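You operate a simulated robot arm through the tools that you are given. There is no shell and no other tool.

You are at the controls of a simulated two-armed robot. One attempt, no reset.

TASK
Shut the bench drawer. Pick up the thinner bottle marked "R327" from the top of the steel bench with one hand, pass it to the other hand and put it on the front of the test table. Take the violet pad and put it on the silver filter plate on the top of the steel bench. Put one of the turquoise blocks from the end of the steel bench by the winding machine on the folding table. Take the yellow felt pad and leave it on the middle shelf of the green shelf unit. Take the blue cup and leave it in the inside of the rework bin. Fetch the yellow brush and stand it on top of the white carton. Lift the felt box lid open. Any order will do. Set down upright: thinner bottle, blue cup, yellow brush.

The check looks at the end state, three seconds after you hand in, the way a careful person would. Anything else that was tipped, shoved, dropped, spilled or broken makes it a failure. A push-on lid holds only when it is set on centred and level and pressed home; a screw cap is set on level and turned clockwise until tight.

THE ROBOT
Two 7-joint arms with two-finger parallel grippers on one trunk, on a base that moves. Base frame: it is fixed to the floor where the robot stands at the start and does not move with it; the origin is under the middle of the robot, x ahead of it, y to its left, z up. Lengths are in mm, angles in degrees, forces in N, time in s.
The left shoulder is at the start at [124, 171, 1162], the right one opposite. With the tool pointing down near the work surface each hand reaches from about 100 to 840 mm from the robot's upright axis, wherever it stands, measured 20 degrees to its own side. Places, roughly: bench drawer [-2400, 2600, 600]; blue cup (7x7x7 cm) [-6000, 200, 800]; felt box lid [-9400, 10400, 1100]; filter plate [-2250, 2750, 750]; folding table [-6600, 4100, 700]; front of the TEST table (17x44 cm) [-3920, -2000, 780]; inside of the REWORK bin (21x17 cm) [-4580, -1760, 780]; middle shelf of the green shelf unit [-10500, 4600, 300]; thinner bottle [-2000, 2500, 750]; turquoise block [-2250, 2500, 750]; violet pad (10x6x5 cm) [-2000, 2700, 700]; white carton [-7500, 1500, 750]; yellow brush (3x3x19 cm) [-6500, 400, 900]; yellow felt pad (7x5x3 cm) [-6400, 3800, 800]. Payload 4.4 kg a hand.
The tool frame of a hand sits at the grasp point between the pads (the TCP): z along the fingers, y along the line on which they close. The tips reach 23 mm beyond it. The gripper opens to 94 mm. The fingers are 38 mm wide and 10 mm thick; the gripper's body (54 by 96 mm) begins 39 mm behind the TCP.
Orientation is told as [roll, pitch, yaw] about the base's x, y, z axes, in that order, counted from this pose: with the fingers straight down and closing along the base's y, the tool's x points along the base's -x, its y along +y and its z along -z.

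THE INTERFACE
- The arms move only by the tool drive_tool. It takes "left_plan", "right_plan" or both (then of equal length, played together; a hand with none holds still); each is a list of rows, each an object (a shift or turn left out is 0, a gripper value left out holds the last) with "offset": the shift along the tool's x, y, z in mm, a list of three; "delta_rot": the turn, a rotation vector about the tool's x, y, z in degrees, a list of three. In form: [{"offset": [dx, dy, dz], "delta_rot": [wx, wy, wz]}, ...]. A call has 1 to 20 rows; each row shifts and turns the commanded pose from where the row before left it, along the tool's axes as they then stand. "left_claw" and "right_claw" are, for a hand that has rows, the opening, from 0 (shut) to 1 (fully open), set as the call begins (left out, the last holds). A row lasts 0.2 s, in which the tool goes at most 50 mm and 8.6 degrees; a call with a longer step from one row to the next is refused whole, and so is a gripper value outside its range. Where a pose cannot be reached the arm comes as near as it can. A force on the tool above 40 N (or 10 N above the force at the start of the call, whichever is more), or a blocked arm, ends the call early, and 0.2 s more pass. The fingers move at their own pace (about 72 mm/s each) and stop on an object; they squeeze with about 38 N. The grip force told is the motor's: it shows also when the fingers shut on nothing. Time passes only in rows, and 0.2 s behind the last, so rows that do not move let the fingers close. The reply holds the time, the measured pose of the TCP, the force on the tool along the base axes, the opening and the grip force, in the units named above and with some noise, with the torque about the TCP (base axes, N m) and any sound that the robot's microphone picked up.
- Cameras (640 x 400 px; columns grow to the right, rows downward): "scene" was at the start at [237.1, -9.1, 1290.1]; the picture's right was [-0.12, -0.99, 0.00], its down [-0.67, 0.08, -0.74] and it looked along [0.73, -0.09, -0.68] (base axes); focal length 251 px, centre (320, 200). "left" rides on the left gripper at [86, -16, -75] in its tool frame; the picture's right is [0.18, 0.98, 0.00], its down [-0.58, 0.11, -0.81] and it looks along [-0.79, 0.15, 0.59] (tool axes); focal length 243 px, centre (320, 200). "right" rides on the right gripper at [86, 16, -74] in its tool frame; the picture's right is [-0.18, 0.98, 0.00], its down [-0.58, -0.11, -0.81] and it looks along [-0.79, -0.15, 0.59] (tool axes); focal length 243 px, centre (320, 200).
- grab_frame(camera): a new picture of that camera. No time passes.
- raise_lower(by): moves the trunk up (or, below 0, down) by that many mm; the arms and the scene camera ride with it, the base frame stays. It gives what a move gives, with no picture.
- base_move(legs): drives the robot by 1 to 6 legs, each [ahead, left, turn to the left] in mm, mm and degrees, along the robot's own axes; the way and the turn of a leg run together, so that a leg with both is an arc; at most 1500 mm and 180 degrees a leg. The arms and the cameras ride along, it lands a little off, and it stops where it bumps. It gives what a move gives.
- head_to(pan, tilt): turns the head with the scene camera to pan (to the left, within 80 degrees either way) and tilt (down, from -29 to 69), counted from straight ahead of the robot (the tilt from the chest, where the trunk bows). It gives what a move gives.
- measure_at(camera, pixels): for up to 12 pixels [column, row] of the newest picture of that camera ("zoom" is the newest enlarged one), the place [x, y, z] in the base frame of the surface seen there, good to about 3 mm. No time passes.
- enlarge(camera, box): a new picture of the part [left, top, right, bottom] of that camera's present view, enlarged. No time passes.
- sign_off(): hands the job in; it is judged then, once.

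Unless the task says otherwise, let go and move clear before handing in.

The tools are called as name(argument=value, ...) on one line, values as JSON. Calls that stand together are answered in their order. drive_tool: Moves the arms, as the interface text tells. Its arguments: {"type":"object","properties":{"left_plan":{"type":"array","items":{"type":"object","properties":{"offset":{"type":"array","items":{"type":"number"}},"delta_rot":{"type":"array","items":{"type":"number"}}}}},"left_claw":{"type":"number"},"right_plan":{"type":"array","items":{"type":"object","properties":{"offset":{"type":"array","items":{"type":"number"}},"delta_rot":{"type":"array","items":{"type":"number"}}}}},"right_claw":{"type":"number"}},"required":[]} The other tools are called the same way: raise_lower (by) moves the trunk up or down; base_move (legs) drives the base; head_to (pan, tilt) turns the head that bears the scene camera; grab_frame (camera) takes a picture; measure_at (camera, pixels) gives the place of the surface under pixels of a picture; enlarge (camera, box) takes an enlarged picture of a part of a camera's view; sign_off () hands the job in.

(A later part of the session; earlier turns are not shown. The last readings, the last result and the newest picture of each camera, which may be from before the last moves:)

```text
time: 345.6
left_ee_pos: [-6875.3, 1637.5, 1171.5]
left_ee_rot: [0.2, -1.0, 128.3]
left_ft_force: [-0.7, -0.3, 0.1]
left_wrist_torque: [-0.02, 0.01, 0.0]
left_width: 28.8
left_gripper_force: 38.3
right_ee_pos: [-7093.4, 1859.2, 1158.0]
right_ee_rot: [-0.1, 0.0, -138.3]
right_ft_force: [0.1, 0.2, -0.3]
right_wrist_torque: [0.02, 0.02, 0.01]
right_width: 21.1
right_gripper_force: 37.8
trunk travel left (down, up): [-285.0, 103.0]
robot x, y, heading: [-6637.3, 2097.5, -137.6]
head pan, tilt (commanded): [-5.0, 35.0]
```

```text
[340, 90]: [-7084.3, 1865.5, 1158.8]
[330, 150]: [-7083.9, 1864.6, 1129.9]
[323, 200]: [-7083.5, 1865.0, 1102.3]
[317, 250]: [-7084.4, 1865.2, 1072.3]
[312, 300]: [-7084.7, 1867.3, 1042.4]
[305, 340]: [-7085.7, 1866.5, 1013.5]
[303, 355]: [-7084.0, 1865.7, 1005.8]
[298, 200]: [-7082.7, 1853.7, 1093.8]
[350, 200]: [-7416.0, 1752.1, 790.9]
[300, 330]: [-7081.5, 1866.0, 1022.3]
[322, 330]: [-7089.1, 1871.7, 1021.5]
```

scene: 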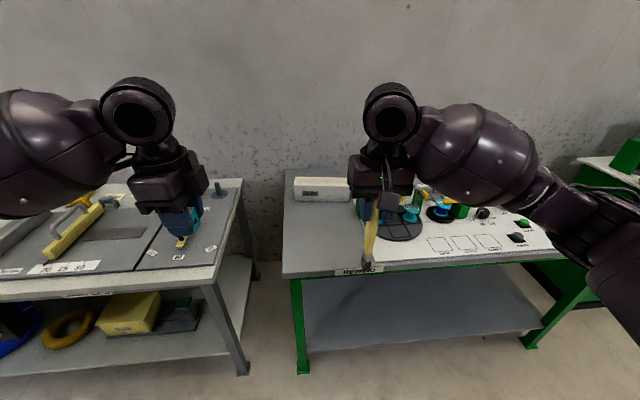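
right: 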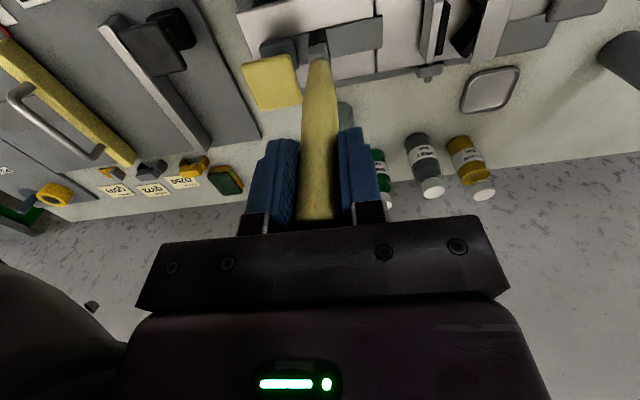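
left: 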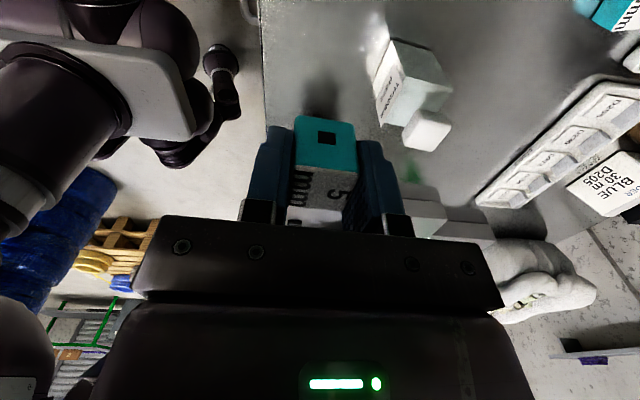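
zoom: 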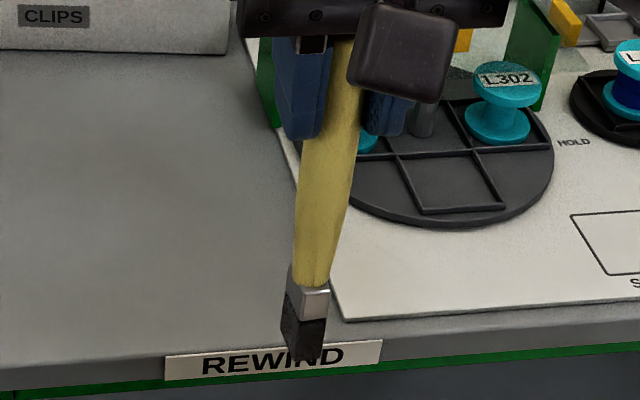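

The brush is perfectly vertical (x,y constant down its length), tip at z≈1001. Driving 330 mm closer.

base_move(legs=[[330, 0, 0]])

head_to(pan=-8, tilt=42)

grab_frame(camera="scene")

```text
time: 347.8
left_ee_pos: [-7114.4, 1415.9, 1172.1]
left_ee_rot: [0.3, -0.9, 128.2]
left_ft_force: [0.2, 0.0, -0.4]
left_wrist_torque: [0.0, 0.0, -0.01]
left_width: 28.9
left_gripper_force: 37.6
right_ee_pos: [-7333.5, 1638.6, 1157.6]
right_ee_rot: [-0.1, 0.0, -138.2]
right_ft_force: [0.0, 0.2, -0.8]
right_wrist_torque: [-0.02, -0.02, 0.03]
right_width: 20.8
right_gripper_force: 37.8
trunk travel left (down, up): [-285.0, 103.0]
robot x, y, heading: [-6875.5, 1881.1, -137.5]
head pan, tilt (commanded): [-5.0, 35.0]
```

```text
time: 348.5
left_ee_pos: [-7114.5, 1415.6, 1172.5]
left_ee_rot: [0.2, -1.0, 128.2]
left_ft_force: [-0.5, 0.5, 0.6]
left_wrist_torque: [0.0, 0.0, -0.01]
left_width: 28.8
left_gripper_force: 37.6
right_ee_pos: [-7332.6, 1639.1, 1158.0]
right_ee_rot: [-0.1, -0.1, -138.2]
right_ft_force: [-0.1, 0.2, -1.1]
right_wrist_torque: [-0.02, -0.01, -0.03]
right_width: 20.8
right_gripper_force: 38.4
trunk travel left (down, up): [-285.0, 103.0]
robot x, y, heading: [-6875.7, 1882.8, -137.3]
head pan, tilt (commanded): [-8.0, 42.0]
```

```text
taken
```

scene: 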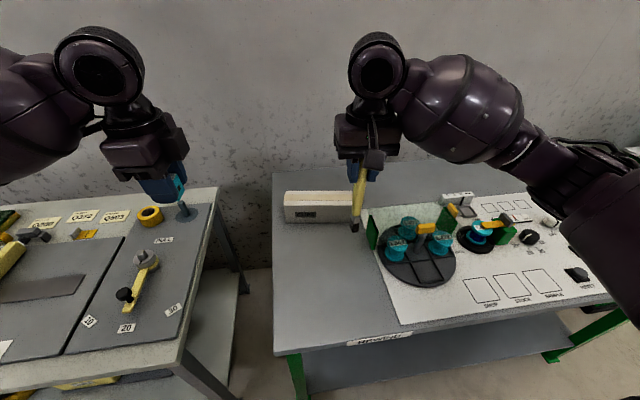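

Re-measuring the carton top from here.

enlarge(camera="scene", box=[275, 170, 375, 245])

```text
5.33 times, centred on (325, 208) of scene
```

zoom: 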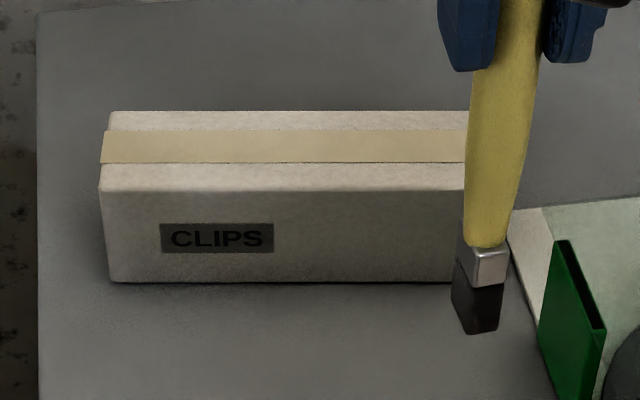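

measure_at(camera="zoom", pixels=[[110, 114], [102, 190], [460, 114], [455, 187], [280, 114], [280, 147], [280, 186], [340, 150], [483, 330]])

```text
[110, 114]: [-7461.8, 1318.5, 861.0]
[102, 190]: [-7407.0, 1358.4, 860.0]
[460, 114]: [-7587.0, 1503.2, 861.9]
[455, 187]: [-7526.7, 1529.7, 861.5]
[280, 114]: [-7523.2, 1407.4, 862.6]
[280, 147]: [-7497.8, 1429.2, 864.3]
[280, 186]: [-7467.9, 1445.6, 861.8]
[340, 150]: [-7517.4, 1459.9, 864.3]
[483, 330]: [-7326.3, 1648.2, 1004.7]
```

Carton top 862 (tape 864), target (-7500,1431). Moving the brush over it gently.

drive_tool(right_plan=[{"offset": [-8, 1.3, 0]}, {"offset": [-14, 2.3, 0]}, {"offset": [-18, 3, 0]}, {"offset": [-20, 3.33, 0]}, {"offset": [-20, 3.33, 0]}, {"offset": [-20, 3.33, 0]}, {"offset": [-20, 3.33, 0]}, {"offset": [-20, 3.33, 0]}, {"offset": [-20, 3.33, 0]}, {"offset": [-20, 3.33, 0]}, {"offset": [-20, 3.33, 0]}, {"offset": [-20, 3.33, 0]}, {"offset": [-20, 3.33, 0]}, {"offset": [-14, 2.3, 0]}, {"offset": [-9, 1.5, 0]}, {"offset": [0, 0, 0]}])

grab_frame(camera="scene")

grab_frame(camera="right")

```text
time: 351.9
left_ee_pos: [-7115.0, 1417.1, 1172.6]
left_ee_rot: [0.2, -1.0, 128.3]
left_ft_force: [0.1, 0.3, -0.6]
left_wrist_torque: [0.01, 0.01, 0.0]
left_width: 29.1
left_gripper_force: 37.6
right_ee_pos: [-7499.8, 1432.1, 1158.4]
right_ee_rot: [-0.1, -0.1, -138.2]
right_ft_force: [-0.3, 0.6, -0.5]
right_wrist_torque: [-0.02, 0.01, -0.03]
right_width: 20.8
right_gripper_force: 38.2
trunk travel left (down, up): [-285.0, 103.0]
robot x, y, heading: [-6867.9, 1877.3, -137.3]
head pan, tilt (commanded): [-8.0, 42.0]
```

```text
taken
```

scene: 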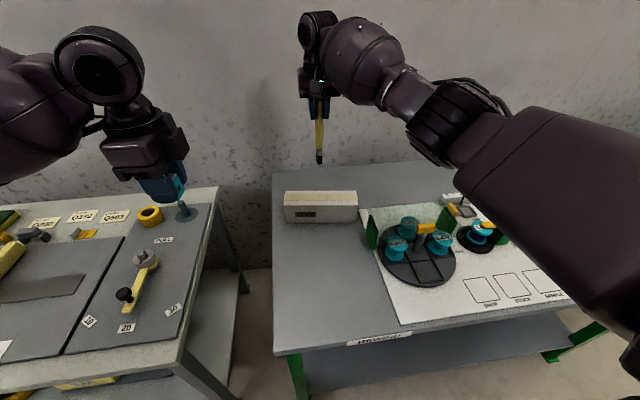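

```text
taken
```

right: 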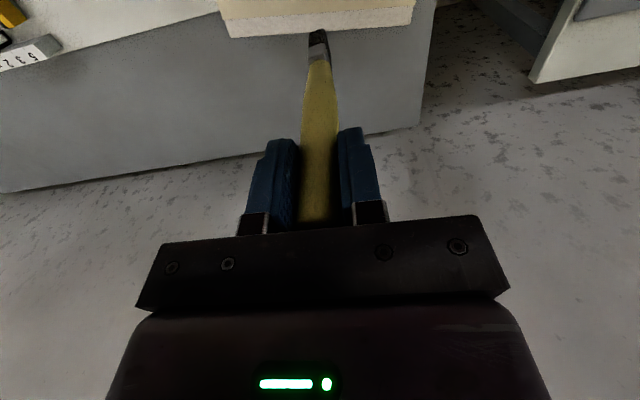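

Full carton visible now; quick check of its ends, then descend most of the way.

measure_at(camera="scene", pixels=[[288, 192], [356, 192], [286, 205], [356, 206], [321, 198]])

drive_tool(right_plan=[{"offset": [0, 0, 8]}, {"offset": [0, 0, 14]}, {"offset": [0, 0, 16]}, {"offset": [0, 0, 16]}, {"offset": [0, 0, 16]}, {"offset": [0, 0, 16]}, {"offset": [0, 0, 14]}, {"offset": [0, 0, 10]}, {"offset": [0, 0, 6]}, {"offset": [0, 0, 0]}])

enlarge(camera="scene", box=[260, 100, 400, 240])

grab_frame(camera="right")

```text
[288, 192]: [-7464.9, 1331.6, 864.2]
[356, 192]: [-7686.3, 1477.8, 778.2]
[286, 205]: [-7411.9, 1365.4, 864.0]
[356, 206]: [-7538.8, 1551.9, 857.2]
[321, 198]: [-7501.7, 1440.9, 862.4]
```

```text
time: 354.1
left_ee_pos: [-7113.3, 1416.6, 1171.5]
left_ee_rot: [0.2, -1.1, 128.3]
left_ft_force: [-0.1, -0.5, -0.2]
left_wrist_torque: [0.01, -0.03, -0.03]
left_width: 28.9
left_gripper_force: 38.3
right_ee_pos: [-7500.1, 1430.8, 1042.5]
right_ee_rot: [0.0, -0.1, -138.0]
right_ft_force: [-1.0, 0.4, -0.4]
right_wrist_torque: [0.04, -0.02, -0.04]
right_width: 21.1
right_gripper_force: 38.4
trunk travel left (down, up): [-285.0, 103.0]
robot x, y, heading: [-6874.3, 1879.7, -137.4]
head pan, tilt (commanded): [-8.0, 42.0]
```

```text
2.86 times, centred on (330, 170) of scene
```

zoom: 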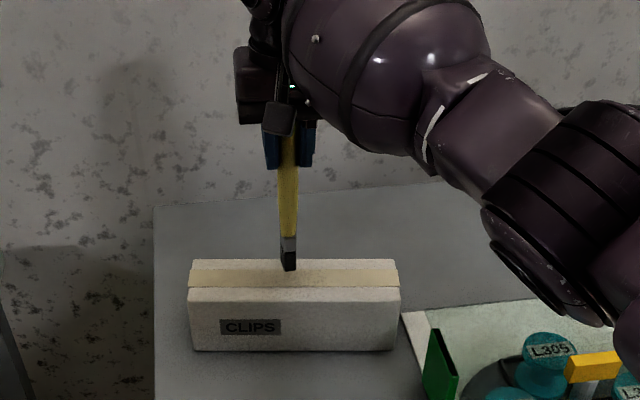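

```text
taken
```

right: 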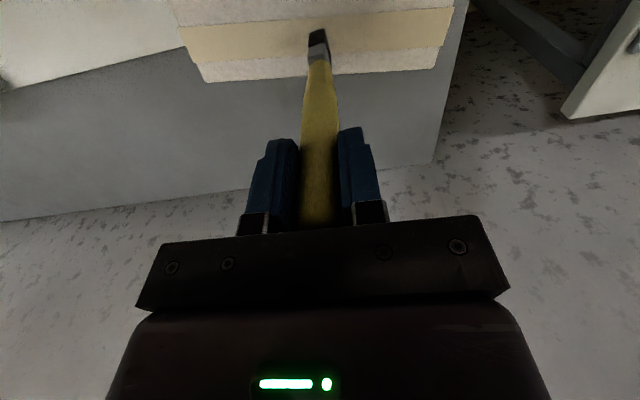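

Brush tip is over the tape strip's middle. Lowering further in small steps.

drive_tool(right_plan=[{"offset": [0, 0, 6]}, {"offset": [0, 0, 5]}, {"offset": [0, 0, 3]}, {"offset": [0, 0, 2]}, {"offset": [0, 0, 0]}])

```text
time: 355.3
left_ee_pos: [-7114.1, 1415.6, 1172.2]
left_ee_rot: [0.2, -1.1, 128.4]
left_ft_force: [0.3, -1.2, -0.4]
left_wrist_torque: [0.01, 0.0, -0.04]
left_width: 28.8
left_gripper_force: 38.0
right_ee_pos: [-7500.5, 1430.8, 1026.5]
right_ee_rot: [-0.1, 0.0, -138.2]
right_ft_force: [-0.6, -0.1, 0.3]
right_wrist_torque: [0.02, -0.01, 0.01]
right_width: 21.1
right_gripper_force: 37.6
trunk travel left (down, up): [-285.0, 103.0]
robot x, y, heading: [-6877.1, 1876.5, -137.3]
head pan, tilt (commanded): [-8.0, 42.0]
```

drive_tool(right_plan=[{"offset": [0, 0, 1.5]}, {"offset": [0, 0, 1.5]}, {"offset": [0, 0, 0]}])

```text
time: 356.1
left_ee_pos: [-7113.9, 1415.7, 1172.1]
left_ee_rot: [0.2, -1.0, 128.3]
left_ft_force: [0.8, -1.5, 0.0]
left_wrist_torque: [-0.04, 0.06, -0.01]
left_width: 29.0
left_gripper_force: 37.9
right_ee_pos: [-7500.4, 1431.3, 1022.8]
right_ee_rot: [0.0, -0.1, -138.2]
right_ft_force: [0.0, -0.7, -0.3]
right_wrist_torque: [0.0, 0.0, 0.0]
right_width: 21.0
right_gripper_force: 38.3
trunk travel left (down, up): [-285.0, 103.0]
robot x, y, heading: [-6875.6, 1879.4, -137.4]
head pan, tilt (commanded): [-8.0, 42.0]
```

drive_tool(right_plan=[{"offset": [0, 0, 1]}, {"offset": [0, 0, 1]}, {"offset": [0, 0, 0]}])

enlarge(camera="scene", box=[290, 140, 360, 220])

```text
time: 356.9
left_ee_pos: [-7113.9, 1414.4, 1171.3]
left_ee_rot: [0.2, -1.0, 128.3]
left_ft_force: [-0.1, 0.1, -0.9]
left_wrist_torque: [0.01, -0.02, 0.0]
left_width: 29.2
left_gripper_force: 38.1
right_ee_pos: [-7500.9, 1432.3, 1021.9]
right_ee_rot: [-0.2, -0.1, -138.2]
right_ft_force: [0.0, 1.4, -1.0]
right_wrist_torque: [0.0, 0.02, 0.0]
right_width: 21.0
right_gripper_force: 37.8
trunk travel left (down, up): [-285.0, 103.0]
robot x, y, heading: [-6872.4, 1878.9, -137.4]
head pan, tilt (commanded): [-8.0, 42.0]
```

```text
5.00 times, centred on (325, 180) of scene
```

zoom: 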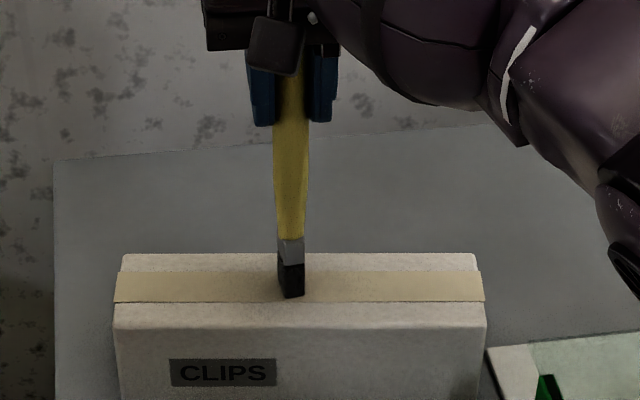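

drive_tool(right_plan=[{"offset": [0, 0, 1]}, {"offset": [0, 0, 1]}, {"offset": [0, 0, 0]}])

```text
time: 357.7
left_ee_pos: [-7114.0, 1415.1, 1173.3]
left_ee_rot: [0.2, -1.0, 128.3]
left_ft_force: [-0.2, -0.6, -1.1]
left_wrist_torque: [0.01, 0.02, 0.0]
left_width: 28.9
left_gripper_force: 38.1
right_ee_pos: [-7501.1, 1432.0, 1021.4]
right_ee_rot: [-0.1, -0.1, -138.3]
right_ft_force: [-2.0, -0.8, 10.4]
right_wrist_torque: [0.01, 0.35, 0.01]
right_width: 20.7
right_gripper_force: 37.3
trunk travel left (down, up): [-285.0, 103.0]
robot x, y, heading: [-6876.0, 1882.4, -137.5]
head pan, tilt (commanded): [-8.0, 42.0]
```

Firm contact (10 N). Easing up 1 mm, then opening.

drive_tool(right_plan=[{"offset": [0, 0, -1]}, {"offset": [0, 0, 0]}])

```text
time: 358.3
left_ee_pos: [-7113.3, 1416.6, 1171.3]
left_ee_rot: [0.1, -1.0, 128.2]
left_ft_force: [-0.5, 0.0, -1.0]
left_wrist_torque: [-0.03, 0.02, 0.01]
left_width: 28.8
left_gripper_force: 37.9
right_ee_pos: [-7502.1, 1431.7, 1021.6]
right_ee_rot: [-0.2, -0.1, -138.2]
right_ft_force: [-3.2, -1.2, 9.3]
right_wrist_torque: [-0.23, 0.46, -0.02]
right_width: 20.9
right_gripper_force: 37.5
trunk travel left (down, up): [-285.0, 103.0]
robot x, y, heading: [-6873.1, 1880.9, -137.4]
head pan, tilt (commanded): [-8.0, 42.0]
```

drive_tool(right_plan=[{"offset": [0, 0, -0.8]}, {"offset": [0, 0, 0]}])

grab_frame(camera="right")

```text
time: 358.9
left_ee_pos: [-7113.9, 1416.6, 1171.2]
left_ee_rot: [0.2, -1.0, 128.4]
left_ft_force: [-0.2, 0.5, -0.9]
left_wrist_torque: [0.0, 0.02, 0.01]
left_width: 28.9
left_gripper_force: 38.3
right_ee_pos: [-7500.8, 1430.4, 1021.7]
right_ee_rot: [-0.1, -0.1, -138.1]
right_ft_force: [-3.1, -0.7, 10.7]
right_wrist_torque: [-0.05, 0.49, -0.05]
right_width: 21.0
right_gripper_force: 38.1
trunk travel left (down, up): [-285.0, 103.0]
robot x, y, heading: [-6875.0, 1879.6, -137.4]
head pan, tilt (commanded): [-8.0, 42.0]
```

```text
taken
```

right: 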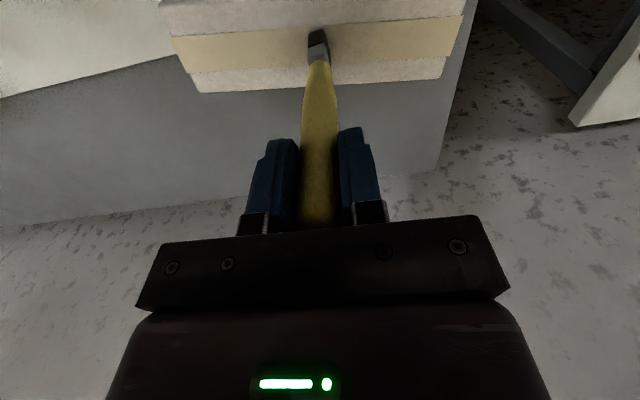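

drive_tool(right_plan=[{"offset": [0, 0, -1]}, {"offset": [0, 0, 0]}])

```text
time: 359.5
left_ee_pos: [-7112.3, 1416.0, 1172.1]
left_ee_rot: [0.2, -1.0, 128.3]
left_ft_force: [-0.2, -0.5, -0.2]
left_wrist_torque: [-0.02, -0.02, -0.02]
left_width: 29.1
left_gripper_force: 37.9
right_ee_pos: [-7499.5, 1431.7, 1022.2]
right_ee_rot: [-0.1, 0.0, -138.2]
right_ft_force: [-1.5, -0.1, 5.7]
right_wrist_torque: [-0.04, 0.2, 0.03]
right_width: 21.0
right_gripper_force: 38.6
trunk travel left (down, up): [-285.0, 103.0]
robot x, y, heading: [-6878.2, 1883.0, -137.3]
head pan, tilt (commanded): [-8.0, 42.0]
```

drive_tool(right_plan=[{"offset": [0, 0, -0.6]}, {"offset": [0, 0, 0]}])

```text
time: 360.1
left_ee_pos: [-7114.4, 1416.7, 1171.7]
left_ee_rot: [0.3, -1.1, 128.3]
left_ft_force: [0.8, 0.3, -0.8]
left_wrist_torque: [0.02, 0.01, 0.01]
left_width: 28.8
left_gripper_force: 37.9
right_ee_pos: [-7502.1, 1431.1, 1021.5]
right_ee_rot: [0.0, 0.0, -138.2]
right_ft_force: [-0.3, -0.3, -1.2]
right_wrist_torque: [0.03, 0.0, 0.0]
right_width: 20.9
right_gripper_force: 37.7
trunk travel left (down, up): [-285.0, 103.0]
robot x, y, heading: [-6874.2, 1881.3, -137.4]
head pan, tilt (commanded): [-8.0, 42.0]
```

Just off contact. Going down 0.5 mm and releasing.

drive_tool(right_plan=[{"offset": [0, 0, 0.5]}, {"offset": [0, 0, 0]}])

drive_tool(right_plan=[{"offset": [0, 0, 0]}, {"offset": [0, 0, 0]}, {"offset": [0, 0, 0]}, {"offset": [0, 0, 0]}], right_claw=0.6)

grab_frame(camera="right")

enlarge(camera="scene", box=[290, 140, 360, 220])

```text
time: 360.7
left_ee_pos: [-7114.1, 1417.0, 1171.6]
left_ee_rot: [0.3, -1.0, 128.3]
left_ft_force: [-0.6, 0.2, -0.1]
left_wrist_torque: [-0.02, 0.0, -0.04]
left_width: 28.9
left_gripper_force: 38.3
right_ee_pos: [-7499.6, 1431.9, 1022.2]
right_ee_rot: [0.0, -0.1, -138.2]
right_ft_force: [-0.2, 0.5, -0.3]
right_wrist_torque: [0.01, -0.01, 0.0]
right_width: 20.8
right_gripper_force: 37.6
trunk travel left (down, up): [-285.0, 103.0]
robot x, y, heading: [-6869.7, 1882.8, -137.1]
head pan, tilt (commanded): [-8.0, 42.0]
```

```text
time: 361.7
left_ee_pos: [-7113.3, 1415.6, 1171.7]
left_ee_rot: [0.3, -0.9, 128.3]
left_ft_force: [0.0, 0.2, -0.6]
left_wrist_torque: [0.01, 0.04, 0.03]
left_width: 29.1
left_gripper_force: 37.7
right_ee_pos: [-7500.9, 1430.5, 1022.5]
right_ee_rot: [-0.1, -0.1, -138.3]
right_ft_force: [-0.8, -0.6, -0.4]
right_wrist_torque: [0.0, -0.02, 0.01]
right_width: 56.4
right_gripper_force: 0.1
trunk travel left (down, up): [-285.0, 103.0]
robot x, y, heading: [-6870.8, 1879.4, -137.3]
head pan, tilt (commanded): [-8.0, 42.0]
```

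```text
taken
```

right: 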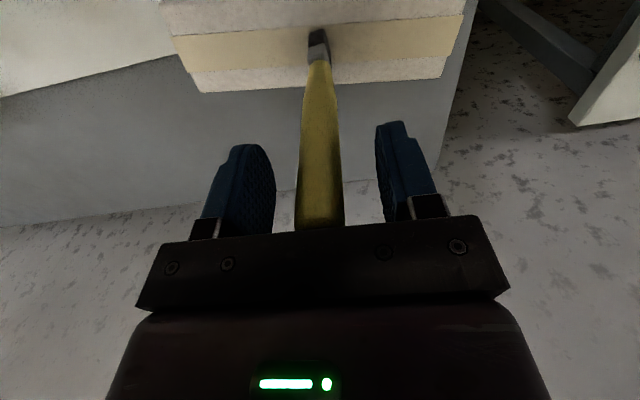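

```text
5.00 times, centred on (325, 180) of scene
```

zoom: 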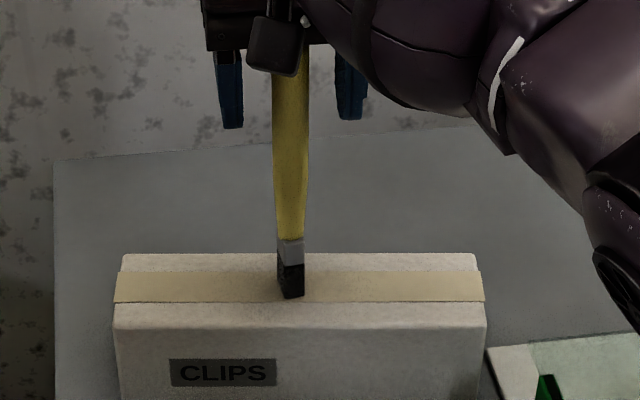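

The brush stands free. Rising straight up.

drive_tool(right_plan=[{"offset": [0, 0, -6]}, {"offset": [0, 0, -12]}, {"offset": [0, 0, -20]}, {"offset": [0, 0, -30]}, {"offset": [0, 0, -40]}, {"offset": [0, 0, -30]}])

grab_frame(camera="scene")

grab_frame(camera="right")

```text
time: 363.1
left_ee_pos: [-7113.8, 1415.7, 1172.5]
left_ee_rot: [0.2, -1.0, 128.3]
left_ft_force: [0.9, -0.1, -0.4]
left_wrist_torque: [0.0, -0.01, -0.01]
left_width: 29.0
left_gripper_force: 38.3
right_ee_pos: [-7500.2, 1430.7, 1160.3]
right_ee_rot: [0.0, 0.0, -138.2]
right_ft_force: [-0.8, 0.1, 0.6]
right_wrist_torque: [0.01, 0.01, -0.03]
right_width: 56.0
right_gripper_force: 0.1
trunk travel left (down, up): [-285.0, 103.0]
robot x, y, heading: [-6872.5, 1882.7, -137.1]
head pan, tilt (commanded): [-8.0, 42.0]
```

```text
taken
```

scene: 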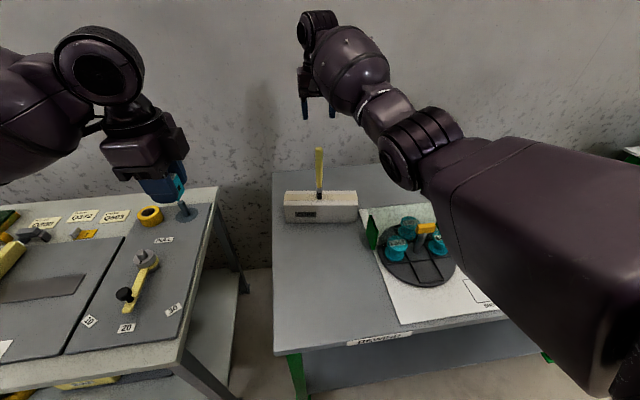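

```text
taken
```

right: 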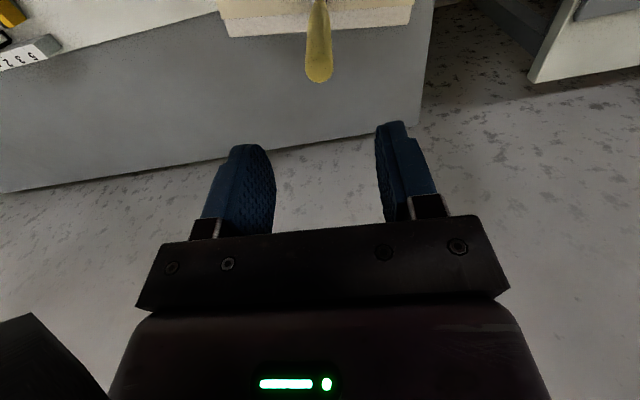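

The brush stands upright on the CLIPS carton (320,170). Retracting the right arm, then backing off.

drive_tool(right_plan=[{"offset": [40, -6.5, 0]}, {"offset": [40, -6.5, 0]}, {"offset": [40, -6.5, 0]}, {"offset": [40, -6.5, 0]}, {"offset": [40, -6.5, 0]}, {"offset": [40, -6.5, 0]}])

base_move(legs=[[-320, 0, 0]])

head_to(pan=-80, tilt=25)

grab_frame(camera="scene")

```text
time: 364.5
left_ee_pos: [-7112.5, 1416.9, 1171.5]
left_ee_rot: [0.3, -1.0, 128.3]
left_ft_force: [0.3, -0.2, 0.0]
left_wrist_torque: [-0.03, -0.01, -0.02]
left_width: 29.1
left_gripper_force: 37.8
right_ee_pos: [-7345.7, 1621.3, 1161.4]
right_ee_rot: [-0.1, 0.0, -138.2]
right_ft_force: [-0.1, -0.1, 1.3]
right_wrist_torque: [0.01, 0.01, 0.0]
right_width: 56.4
right_gripper_force: 0.1
trunk travel left (down, up): [-285.0, 103.0]
robot x, y, heading: [-6871.5, 1880.7, -137.4]
head pan, tilt (commanded): [-8.0, 42.0]
```

```text
time: 366.6
left_ee_pos: [-6879.8, 1631.7, 1171.6]
left_ee_rot: [0.2, -1.0, 128.2]
left_ft_force: [0.0, 0.7, -0.7]
left_wrist_torque: [-0.01, 0.05, -0.01]
left_width: 29.2
left_gripper_force: 38.8
right_ee_pos: [-7112.5, 1835.6, 1162.9]
right_ee_rot: [-0.1, -0.2, -138.3]
right_ft_force: [0.4, 0.2, -0.6]
right_wrist_torque: [-0.03, 0.03, -0.02]
right_width: 56.4
right_gripper_force: 0.0
trunk travel left (down, up): [-285.0, 103.0]
robot x, y, heading: [-6636.9, 2097.8, -137.5]
head pan, tilt (commanded): [-8.0, 42.0]
```

```text
time: 368.0
left_ee_pos: [-6879.2, 1631.1, 1172.3]
left_ee_rot: [0.2, -1.0, 128.2]
left_ft_force: [-0.7, -0.1, -0.4]
left_wrist_torque: [0.04, 0.02, 0.0]
left_width: 29.4
left_gripper_force: 37.8
right_ee_pos: [-7112.8, 1835.8, 1161.7]
right_ee_rot: [-0.1, -0.1, -138.1]
right_ft_force: [1.0, -0.1, -0.6]
right_wrist_torque: [-0.01, 0.0, 0.0]
right_width: 56.3
right_gripper_force: 0.1
trunk travel left (down, up): [-285.0, 103.0]
robot x, y, heading: [-6638.3, 2095.3, -137.2]
head pan, tilt (commanded): [-80.0, 25.0]
```

```text
taken
```

scene: 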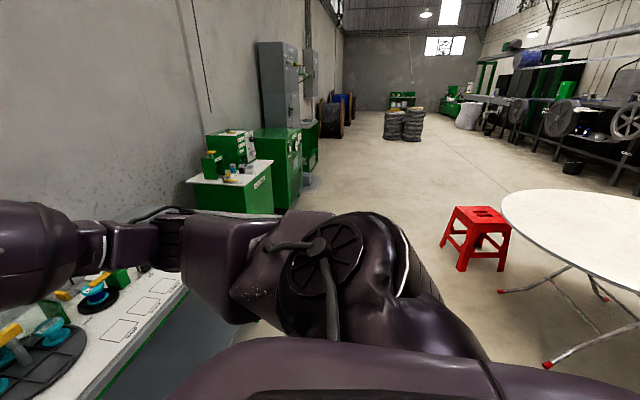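

The folding table is at right (590,220) with a red stool in front (475,235). Measuring their positions.

measure_at(camera="scene", pixels=[[508, 205], [560, 192], [600, 260], [630, 268], [500, 291], [545, 365], [475, 265], [445, 240], [505, 245], [480, 212], [270, 205], [630, 215]])

base_move(legs=[[0, 0, -88]])

head_to(pan=0, tilt=30)

grab_frame(camera="scene")

```text
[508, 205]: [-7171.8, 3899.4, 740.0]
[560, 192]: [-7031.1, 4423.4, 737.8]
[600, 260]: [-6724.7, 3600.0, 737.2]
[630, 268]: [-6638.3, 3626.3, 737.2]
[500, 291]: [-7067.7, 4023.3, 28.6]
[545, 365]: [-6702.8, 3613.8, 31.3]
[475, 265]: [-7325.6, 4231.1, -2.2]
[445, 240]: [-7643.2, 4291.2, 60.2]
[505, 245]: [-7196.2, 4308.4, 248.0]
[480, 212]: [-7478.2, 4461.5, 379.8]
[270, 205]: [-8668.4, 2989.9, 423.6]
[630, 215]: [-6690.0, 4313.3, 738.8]
```

```text
time: 372.3
left_ee_pos: [-7102.7, 2337.7, 1171.2]
left_ee_rot: [0.2, -1.0, 38.2]
left_ft_force: [-1.0, -0.2, -0.2]
left_wrist_torque: [-0.01, 0.05, 0.0]
left_width: 28.8
left_gripper_force: 38.1
right_ee_pos: [-6899.5, 2569.4, 1161.0]
right_ee_rot: [0.0, -0.1, 131.6]
right_ft_force: [-0.2, -0.3, -0.9]
right_wrist_torque: [0.02, 0.02, -0.04]
right_width: 56.3
right_gripper_force: 0.2
trunk travel left (down, up): [-285.0, 103.0]
robot x, y, heading: [-6638.9, 2095.1, 132.5]
head pan, tilt (commanded): [-80.0, 25.0]
```

```text
time: 373.8
left_ee_pos: [-7103.1, 2337.2, 1171.1]
left_ee_rot: [0.3, -1.0, 38.2]
left_ft_force: [0.2, -0.7, -0.6]
left_wrist_torque: [0.02, 0.0, 0.0]
left_width: 29.3
left_gripper_force: 38.4
right_ee_pos: [-6898.8, 2569.1, 1160.4]
right_ee_rot: [-0.1, 0.0, 131.6]
right_ft_force: [0.5, -0.3, -1.2]
right_wrist_torque: [0.02, -0.01, 0.0]
right_width: 56.4
right_gripper_force: 0.1
trunk travel left (down, up): [-285.0, 103.0]
robot x, y, heading: [-6639.9, 2093.7, 132.5]
head pan, tilt (commanded): [0.0, 30.0]
```

```text
taken
```

scene: 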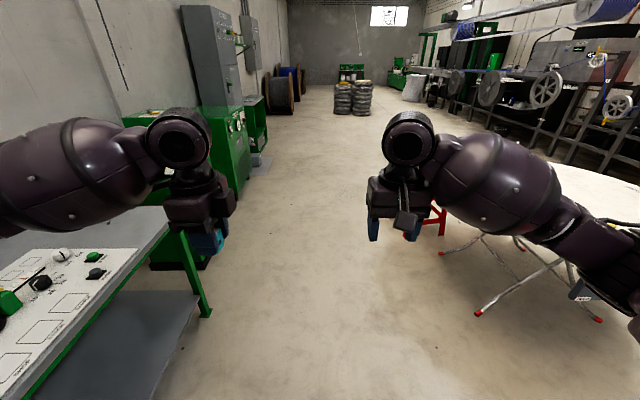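

Facing down the hall now; the folding table is at right. Lowering the trunk back and looking right at the table.

raise_lower(by=-110)

head_to(pan=-50, tilt=25)

grab_frame(camera="scene")

```text
time: 375.2
left_ee_pos: [-7102.9, 2337.0, 1063.8]
left_ee_rot: [0.5, -1.0, 38.2]
left_ft_force: [-0.1, -0.1, 0.1]
left_wrist_torque: [-0.03, 0.03, -0.01]
left_width: 29.2
left_gripper_force: 37.9
right_ee_pos: [-6897.9, 2568.2, 1054.2]
right_ee_rot: [0.0, -0.3, 131.6]
right_ft_force: [-0.3, 1.1, 0.0]
right_wrist_torque: [0.04, 0.0, 0.01]
right_width: 56.6
right_gripper_force: 0.0
trunk travel left (down, up): [-175.0, 213.0]
robot x, y, heading: [-6642.2, 2098.4, 132.4]
head pan, tilt (commanded): [0.0, 30.0]
```

```text
time: 376.4
left_ee_pos: [-7102.5, 2337.3, 1061.2]
left_ee_rot: [0.1, -1.1, 38.2]
left_ft_force: [-0.3, 0.2, -0.3]
left_wrist_torque: [-0.01, 0.01, 0.03]
left_width: 28.7
left_gripper_force: 37.7
right_ee_pos: [-6899.5, 2568.6, 1051.8]
right_ee_rot: [-0.1, 0.1, 131.6]
right_ft_force: [1.0, 0.0, 0.4]
right_wrist_torque: [-0.02, -0.01, 0.01]
right_width: 56.4
right_gripper_force: 0.1
trunk travel left (down, up): [-175.0, 213.0]
robot x, y, heading: [-6639.4, 2097.3, 132.3]
head pan, tilt (commanded): [-50.0, 25.0]
```

```text
taken
```

scene: 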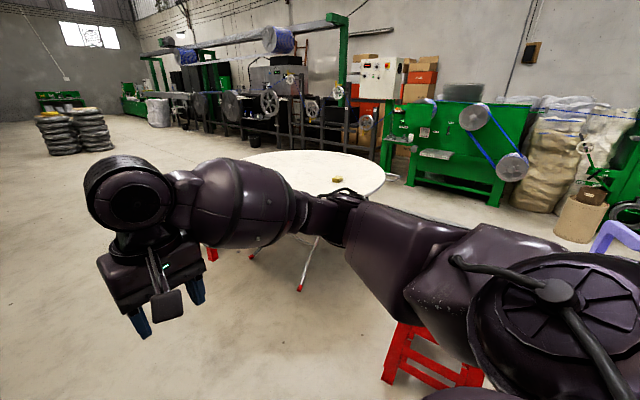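

Yellow felt pad at (337,180) on the folding table; a red stool close at (420,360). Measuring.

measure_at(camera="scene", pixels=[[337, 180], [380, 190], [360, 172], [320, 155], [260, 160], [320, 200], [400, 330], [385, 380], [440, 345], [480, 385], [430, 380], [300, 290]])

enlarge(camera="scene", box=[240, 140, 400, 240])

```text
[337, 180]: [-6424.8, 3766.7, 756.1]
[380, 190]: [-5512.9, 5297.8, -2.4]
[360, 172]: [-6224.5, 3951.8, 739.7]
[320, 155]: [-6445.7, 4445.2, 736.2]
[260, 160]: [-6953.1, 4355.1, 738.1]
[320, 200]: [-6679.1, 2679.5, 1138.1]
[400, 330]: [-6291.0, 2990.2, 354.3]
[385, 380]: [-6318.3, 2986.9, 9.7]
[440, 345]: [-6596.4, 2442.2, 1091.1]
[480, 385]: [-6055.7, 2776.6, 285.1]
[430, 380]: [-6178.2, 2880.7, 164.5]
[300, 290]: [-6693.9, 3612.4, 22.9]
```

```text
4.00 times, centred on (320, 190) of scene
```

zoom: 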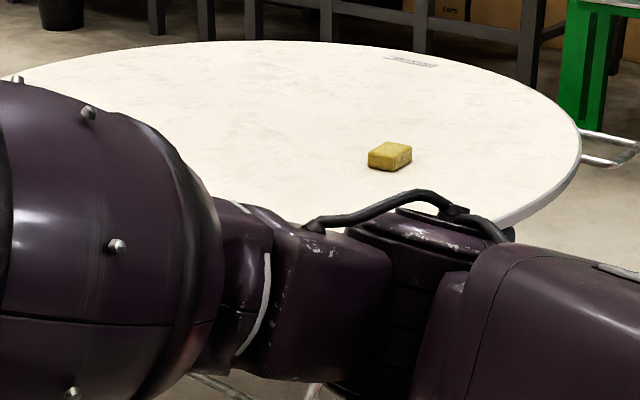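

Pad at (-6425,3767); leg foot at (-6694,3612); stool at u≈6150–6500. I'll drive ahead along the lane, then turn right to face the table.

base_move(legs=[[1208, 0, 0], [0, 0, -89]])

head_to(pan=0, tilt=32)

grab_frame(camera="scene")

```text
time: 386.3
left_ee_pos: [-7236.4, 3455.2, 1061.2]
left_ee_rot: [0.1, -1.0, -49.7]
left_ft_force: [0.3, -0.1, -0.2]
left_wrist_torque: [0.0, -0.01, 0.03]
left_width: 28.9
left_gripper_force: 37.9
right_ee_pos: [-6996.5, 3259.6, 1051.5]
right_ee_rot: [0.1, 0.0, 43.7]
right_ft_force: [0.3, 0.1, 0.0]
right_wrist_torque: [0.0, 0.03, 0.02]
right_width: 56.5
right_gripper_force: 0.0
trunk travel left (down, up): [-175.0, 213.0]
robot x, y, heading: [-7464.8, 2980.0, 44.4]
head pan, tilt (commanded): [-50.0, 25.0]
```

```text
time: 387.5
left_ee_pos: [-7234.5, 3454.6, 1062.0]
left_ee_rot: [0.2, -1.0, -49.8]
left_ft_force: [-0.9, -0.6, -1.5]
left_wrist_torque: [0.04, -0.02, 0.04]
left_width: 28.9
left_gripper_force: 38.4
right_ee_pos: [-6996.2, 3258.5, 1050.5]
right_ee_rot: [-0.1, 0.0, 43.6]
right_ft_force: [0.7, -0.7, 0.5]
right_wrist_torque: [0.01, 0.01, -0.01]
right_width: 56.3
right_gripper_force: 0.0
trunk travel left (down, up): [-175.0, 213.0]
robot x, y, heading: [-7463.5, 2983.2, 44.6]
head pan, tilt (commanded): [0.0, 32.0]
```

```text
taken
```

scene: 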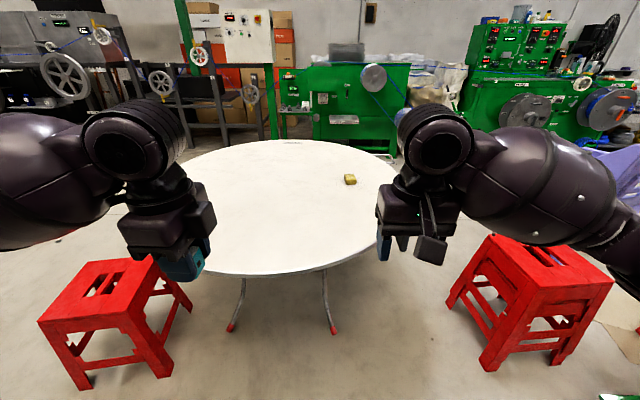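

The round folding table is ahead with the pad at (350,180); stools at left (115,310) and right (535,290). Measuring.

measure_at(camera="scene", pixels=[[350, 178], [350, 185], [280, 272], [290, 200], [250, 230], [380, 240], [190, 255], [165, 375], [150, 260], [448, 300], [490, 370], [332, 330]])

enlarge(camera="scene", box=[310, 155, 390, 205])

```text
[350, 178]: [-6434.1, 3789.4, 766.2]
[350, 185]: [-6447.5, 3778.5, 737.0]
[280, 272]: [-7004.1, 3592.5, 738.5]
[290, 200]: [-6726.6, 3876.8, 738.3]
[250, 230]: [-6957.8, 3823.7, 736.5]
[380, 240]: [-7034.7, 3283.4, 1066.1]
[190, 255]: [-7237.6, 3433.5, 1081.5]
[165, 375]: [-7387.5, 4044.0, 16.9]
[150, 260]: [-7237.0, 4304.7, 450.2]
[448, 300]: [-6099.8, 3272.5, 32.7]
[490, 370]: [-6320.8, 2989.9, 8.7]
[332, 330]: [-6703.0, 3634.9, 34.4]
```

```text
8.00 times, centred on (350, 180) of scene
```

zoom: 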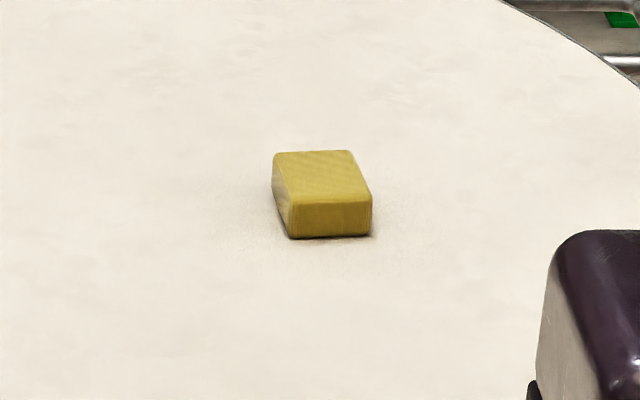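

The pad sits near the table's near-right rim, so I'll approach diagonally: strafe right 337, ahead 570, then turn left 23°.

base_move(legs=[[0, -337, 0], [570, 0, 0], [0, 0, 23.4]])

head_to(pan=0, tilt=40)

grab_frame(camera="scene")

```text
time: 395.1
left_ee_pos: [-6785.8, 3665.8, 1061.7]
left_ee_rot: [0.2, -1.0, -27.2]
left_ft_force: [0.1, -0.1, -0.5]
left_wrist_torque: [-0.01, 0.03, -0.01]
left_width: 29.0
left_gripper_force: 38.0
right_ee_pos: [-6488.8, 3576.4, 1052.1]
right_ee_rot: [-0.2, 0.0, 66.2]
right_ft_force: [-1.4, 0.2, -0.2]
right_wrist_torque: [-0.02, 0.0, -0.01]
right_width: 56.6
right_gripper_force: 0.0
trunk travel left (down, up): [-175.0, 213.0]
robot x, y, heading: [-6808.4, 3141.2, 67.2]
head pan, tilt (commanded): [0.0, 32.0]
```

```text
time: 395.8
left_ee_pos: [-6785.7, 3664.8, 1061.3]
left_ee_rot: [0.2, -1.0, -27.2]
left_ft_force: [-0.3, 0.1, -0.7]
left_wrist_torque: [0.0, 0.02, 0.02]
left_width: 29.2
left_gripper_force: 38.3
right_ee_pos: [-6488.6, 3576.0, 1052.8]
right_ee_rot: [-0.1, 0.0, 66.3]
right_ft_force: [-0.1, 1.1, 0.9]
right_wrist_torque: [-0.01, 0.02, 0.01]
right_width: 56.8
right_gripper_force: 0.2
trunk travel left (down, up): [-175.0, 213.0]
robot x, y, heading: [-6809.3, 3142.4, 67.0]
head pan, tilt (commanded): [0.0, 40.0]
```

```text
taken
```

scene: 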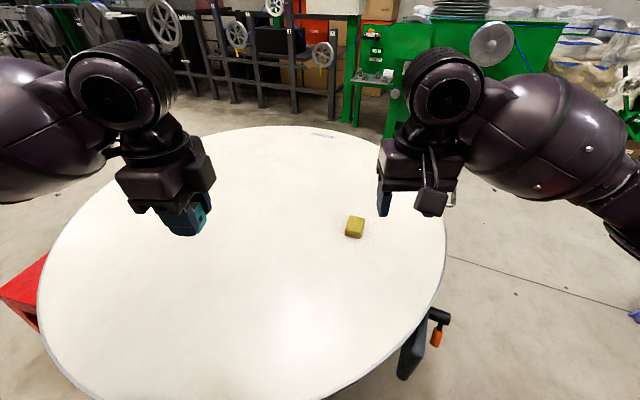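

The table is well placed. Left hand now lowers the turquoise block toward a clear spot at about (-6722,3757).

drive_tool(left_plan=[{"offset": [-1, 7, 8]}, {"offset": [-2, 14, 14]}, {"offset": [-2, 15, 15]}, {"offset": [-2, 15, 15]}, {"offset": [-2, 15, 15]}, {"offset": [-2, 15, 15]}, {"offset": [-2, 15, 15]}, {"offset": [-2, 15, 15]}, {"offset": [0, 0, 18]}, {"offset": [0, 0, 20]}, {"offset": [0, 0, 20]}, {"offset": [0, 0, 20]}, {"offset": [0, 0, 20]}, {"offset": [0, 0, 20]}, {"offset": [0, 0, 20]}, {"offset": [0, 0, 16]}, {"offset": [0, 0, 10]}, {"offset": [0, 0, 6]}, {"offset": [0, 0, 0]}])

grab_frame(camera="scene")

grab_frame(camera="left")

```text
time: 399.8
left_ee_pos: [-6713.9, 3755.0, 780.2]
left_ee_rot: [0.2, -1.0, -27.2]
left_ft_force: [0.0, 0.4, 0.0]
left_wrist_torque: [0.02, 0.02, 0.0]
left_width: 29.1
left_gripper_force: 38.1
right_ee_pos: [-6488.2, 3575.2, 1051.3]
right_ee_rot: [-0.2, -0.1, 66.3]
right_ft_force: [0.5, 0.6, -0.4]
right_wrist_torque: [-0.01, 0.0, -0.02]
right_width: 56.5
right_gripper_force: 0.1
trunk travel left (down, up): [-175.0, 213.0]
robot x, y, heading: [-6810.0, 3143.1, 67.1]
head pan, tilt (commanded): [0.0, 40.0]
```

```text
taken
```

scene: 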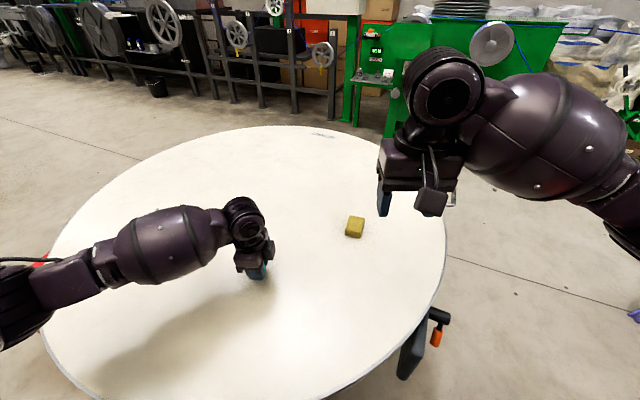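

```text
taken
```

left: 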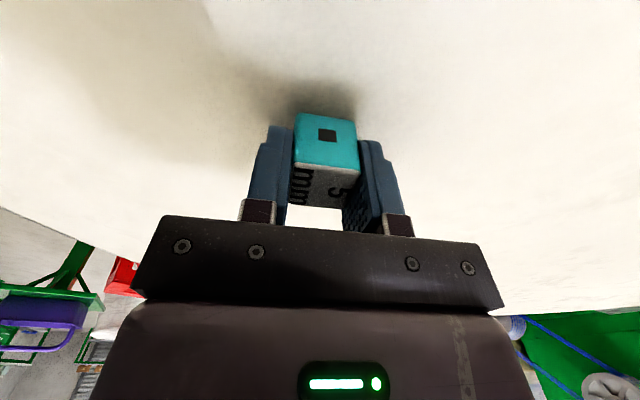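

Block is ~10 mm above the table. Checking my forearm/elbow clearance over the table.

measure_at(camera="scene", pixels=[[170, 235], [150, 270], [70, 280], [20, 290], [15, 330], [5, 300], [60, 300]])

```text
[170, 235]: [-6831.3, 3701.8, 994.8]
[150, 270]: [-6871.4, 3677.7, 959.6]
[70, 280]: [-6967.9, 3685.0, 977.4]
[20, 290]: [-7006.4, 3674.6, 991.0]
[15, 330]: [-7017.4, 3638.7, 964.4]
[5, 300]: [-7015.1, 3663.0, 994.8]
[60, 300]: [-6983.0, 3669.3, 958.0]
```

Forearm is well above the table (~960+). Lowering onto the table.

drive_tool(left_plan=[{"offset": [0, 0, 4]}, {"offset": [0, 0, 3]}, {"offset": [0, 0, 2]}, {"offset": [0, 0, 0]}])

```text
time: 400.8
left_ee_pos: [-6715.4, 3754.9, 770.8]
left_ee_rot: [0.2, -1.0, -27.3]
left_ft_force: [0.4, -0.2, -0.7]
left_wrist_torque: [0.02, 0.0, -0.03]
left_width: 28.9
left_gripper_force: 38.1
right_ee_pos: [-6487.4, 3574.9, 1050.9]
right_ee_rot: [-0.1, 0.1, 66.3]
right_ft_force: [-0.1, 0.0, 0.3]
right_wrist_torque: [-0.02, -0.01, -0.02]
right_width: 56.7
right_gripper_force: 0.1
trunk travel left (down, up): [-175.0, 213.0]
robot x, y, heading: [-6814.4, 3141.3, 67.3]
head pan, tilt (commanded): [0.0, 40.0]
```

drive_tool(left_plan=[{"offset": [0, 0, 1]}, {"offset": [0, 0, 1]}, {"offset": [0, 0, 0]}])

```text
time: 401.6
left_ee_pos: [-6714.8, 3755.5, 769.7]
left_ee_rot: [0.2, -1.0, -27.2]
left_ft_force: [-0.1, -0.4, 0.2]
left_wrist_torque: [-0.01, 0.0, 0.0]
left_width: 29.1
left_gripper_force: 38.0
right_ee_pos: [-6487.8, 3575.1, 1049.7]
right_ee_rot: [-0.2, 0.0, 66.1]
right_ft_force: [0.2, 0.2, -1.0]
right_wrist_torque: [0.02, 0.02, 0.01]
right_width: 56.5
right_gripper_force: 0.0
trunk travel left (down, up): [-175.0, 213.0]
robot x, y, heading: [-6811.2, 3139.8, 67.1]
head pan, tilt (commanded): [0.0, 40.0]
```

drive_tool(left_plan=[{"offset": [0, 0, 1]}, {"offset": [0, 0, 1]}, {"offset": [0, 0, 0]}])

```text
time: 402.4
left_ee_pos: [-6715.0, 3755.5, 768.2]
left_ee_rot: [0.5, -1.0, -27.1]
left_ft_force: [-1.3, 0.0, 9.9]
left_wrist_torque: [0.02, 0.29, 0.01]
left_width: 29.1
left_gripper_force: 37.9
right_ee_pos: [-6488.4, 3574.5, 1052.0]
right_ee_rot: [-0.1, -0.1, 66.1]
right_ft_force: [0.6, -0.1, 1.0]
right_wrist_torque: [0.0, -0.02, -0.05]
right_width: 56.4
right_gripper_force: 0.1
trunk travel left (down, up): [-175.0, 213.0]
robot x, y, heading: [-6809.3, 3145.7, 67.0]
head pan, tilt (commanded): [0.0, 40.0]
```

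Contact (9.9 N). Easing 1 mm and releasing, then rising.

drive_tool(left_plan=[{"offset": [0, 0, -1]}, {"offset": [0, 0, 0]}])

drive_tool(left_plan=[{"offset": [0, 0, 0]}, {"offset": [0, 0, 0]}, {"offset": [0, 0, 0]}, {"offset": [0, 0, -10]}, {"offset": [0, 0, -25]}, {"offset": [0, 0, -40]}, {"offset": [0, 0, -45]}, {"offset": [0, 0, -45]}, {"offset": [0, 0, -45]}, {"offset": [0, 0, -45]}], left_claw=1)

grab_frame(camera="scene")

enlarge(camera="scene", box=[220, 190, 400, 300])

```text
time: 403.0
left_ee_pos: [-6714.4, 3754.9, 769.7]
left_ee_rot: [0.3, -1.1, -27.2]
left_ft_force: [0.7, 1.6, 10.4]
left_wrist_torque: [0.06, 0.22, -0.01]
left_width: 29.1
left_gripper_force: 38.0
right_ee_pos: [-6488.3, 3574.1, 1051.5]
right_ee_rot: [-0.1, -0.1, 66.2]
right_ft_force: [-0.6, -0.1, 0.0]
right_wrist_torque: [0.01, 0.0, -0.02]
right_width: 56.3
right_gripper_force: 0.2
trunk travel left (down, up): [-175.0, 213.0]
robot x, y, heading: [-6809.7, 3142.7, 67.2]
head pan, tilt (commanded): [0.0, 40.0]
```

```text
time: 405.2
left_ee_pos: [-6719.9, 3756.4, 1021.9]
left_ee_rot: [0.4, -1.0, -27.3]
left_ft_force: [0.2, 0.4, -0.2]
left_wrist_torque: [-0.02, 0.02, -0.02]
left_width: 93.9
left_gripper_force: 0.0
right_ee_pos: [-6489.1, 3574.7, 1051.6]
right_ee_rot: [0.0, -0.1, 66.2]
right_ft_force: [0.4, 0.6, -0.2]
right_wrist_torque: [0.03, 0.01, -0.05]
right_width: 56.4
right_gripper_force: 0.2
trunk travel left (down, up): [-175.0, 213.0]
robot x, y, heading: [-6809.9, 3141.6, 66.9]
head pan, tilt (commanded): [0.0, 40.0]
```

```text
taken
```

scene: 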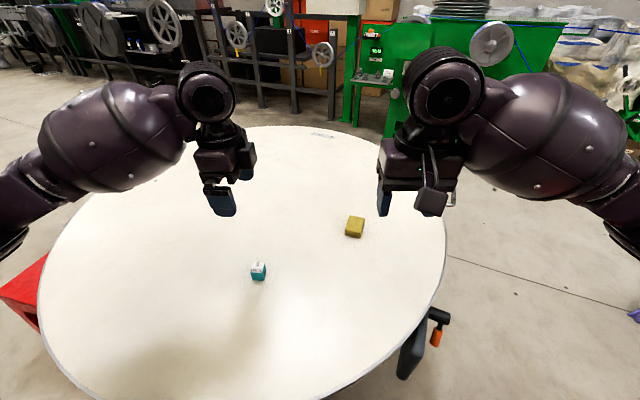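

```text
3.56 times, centred on (310, 245) of scene
```

zoom: 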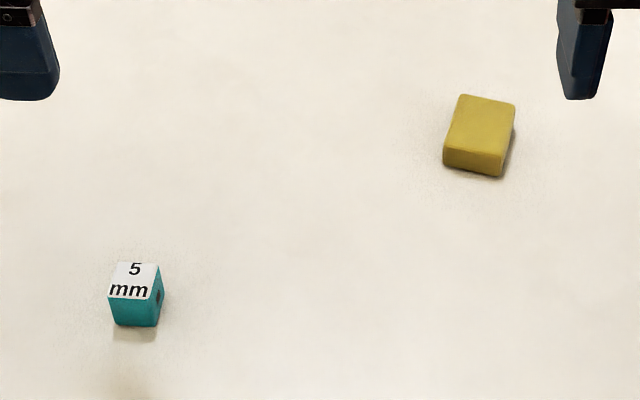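

The block sits on the folding table. Now the felt pad: measuring its corners.

measure_at(camera="zoom", pixels=[[463, 98], [512, 104], [503, 152], [447, 146], [482, 125], [473, 162], [440, 180]])

```text
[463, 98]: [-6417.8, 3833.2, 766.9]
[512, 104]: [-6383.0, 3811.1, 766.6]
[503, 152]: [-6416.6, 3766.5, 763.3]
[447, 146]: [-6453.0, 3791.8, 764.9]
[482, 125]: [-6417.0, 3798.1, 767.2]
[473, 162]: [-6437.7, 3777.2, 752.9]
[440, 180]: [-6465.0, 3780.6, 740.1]
```

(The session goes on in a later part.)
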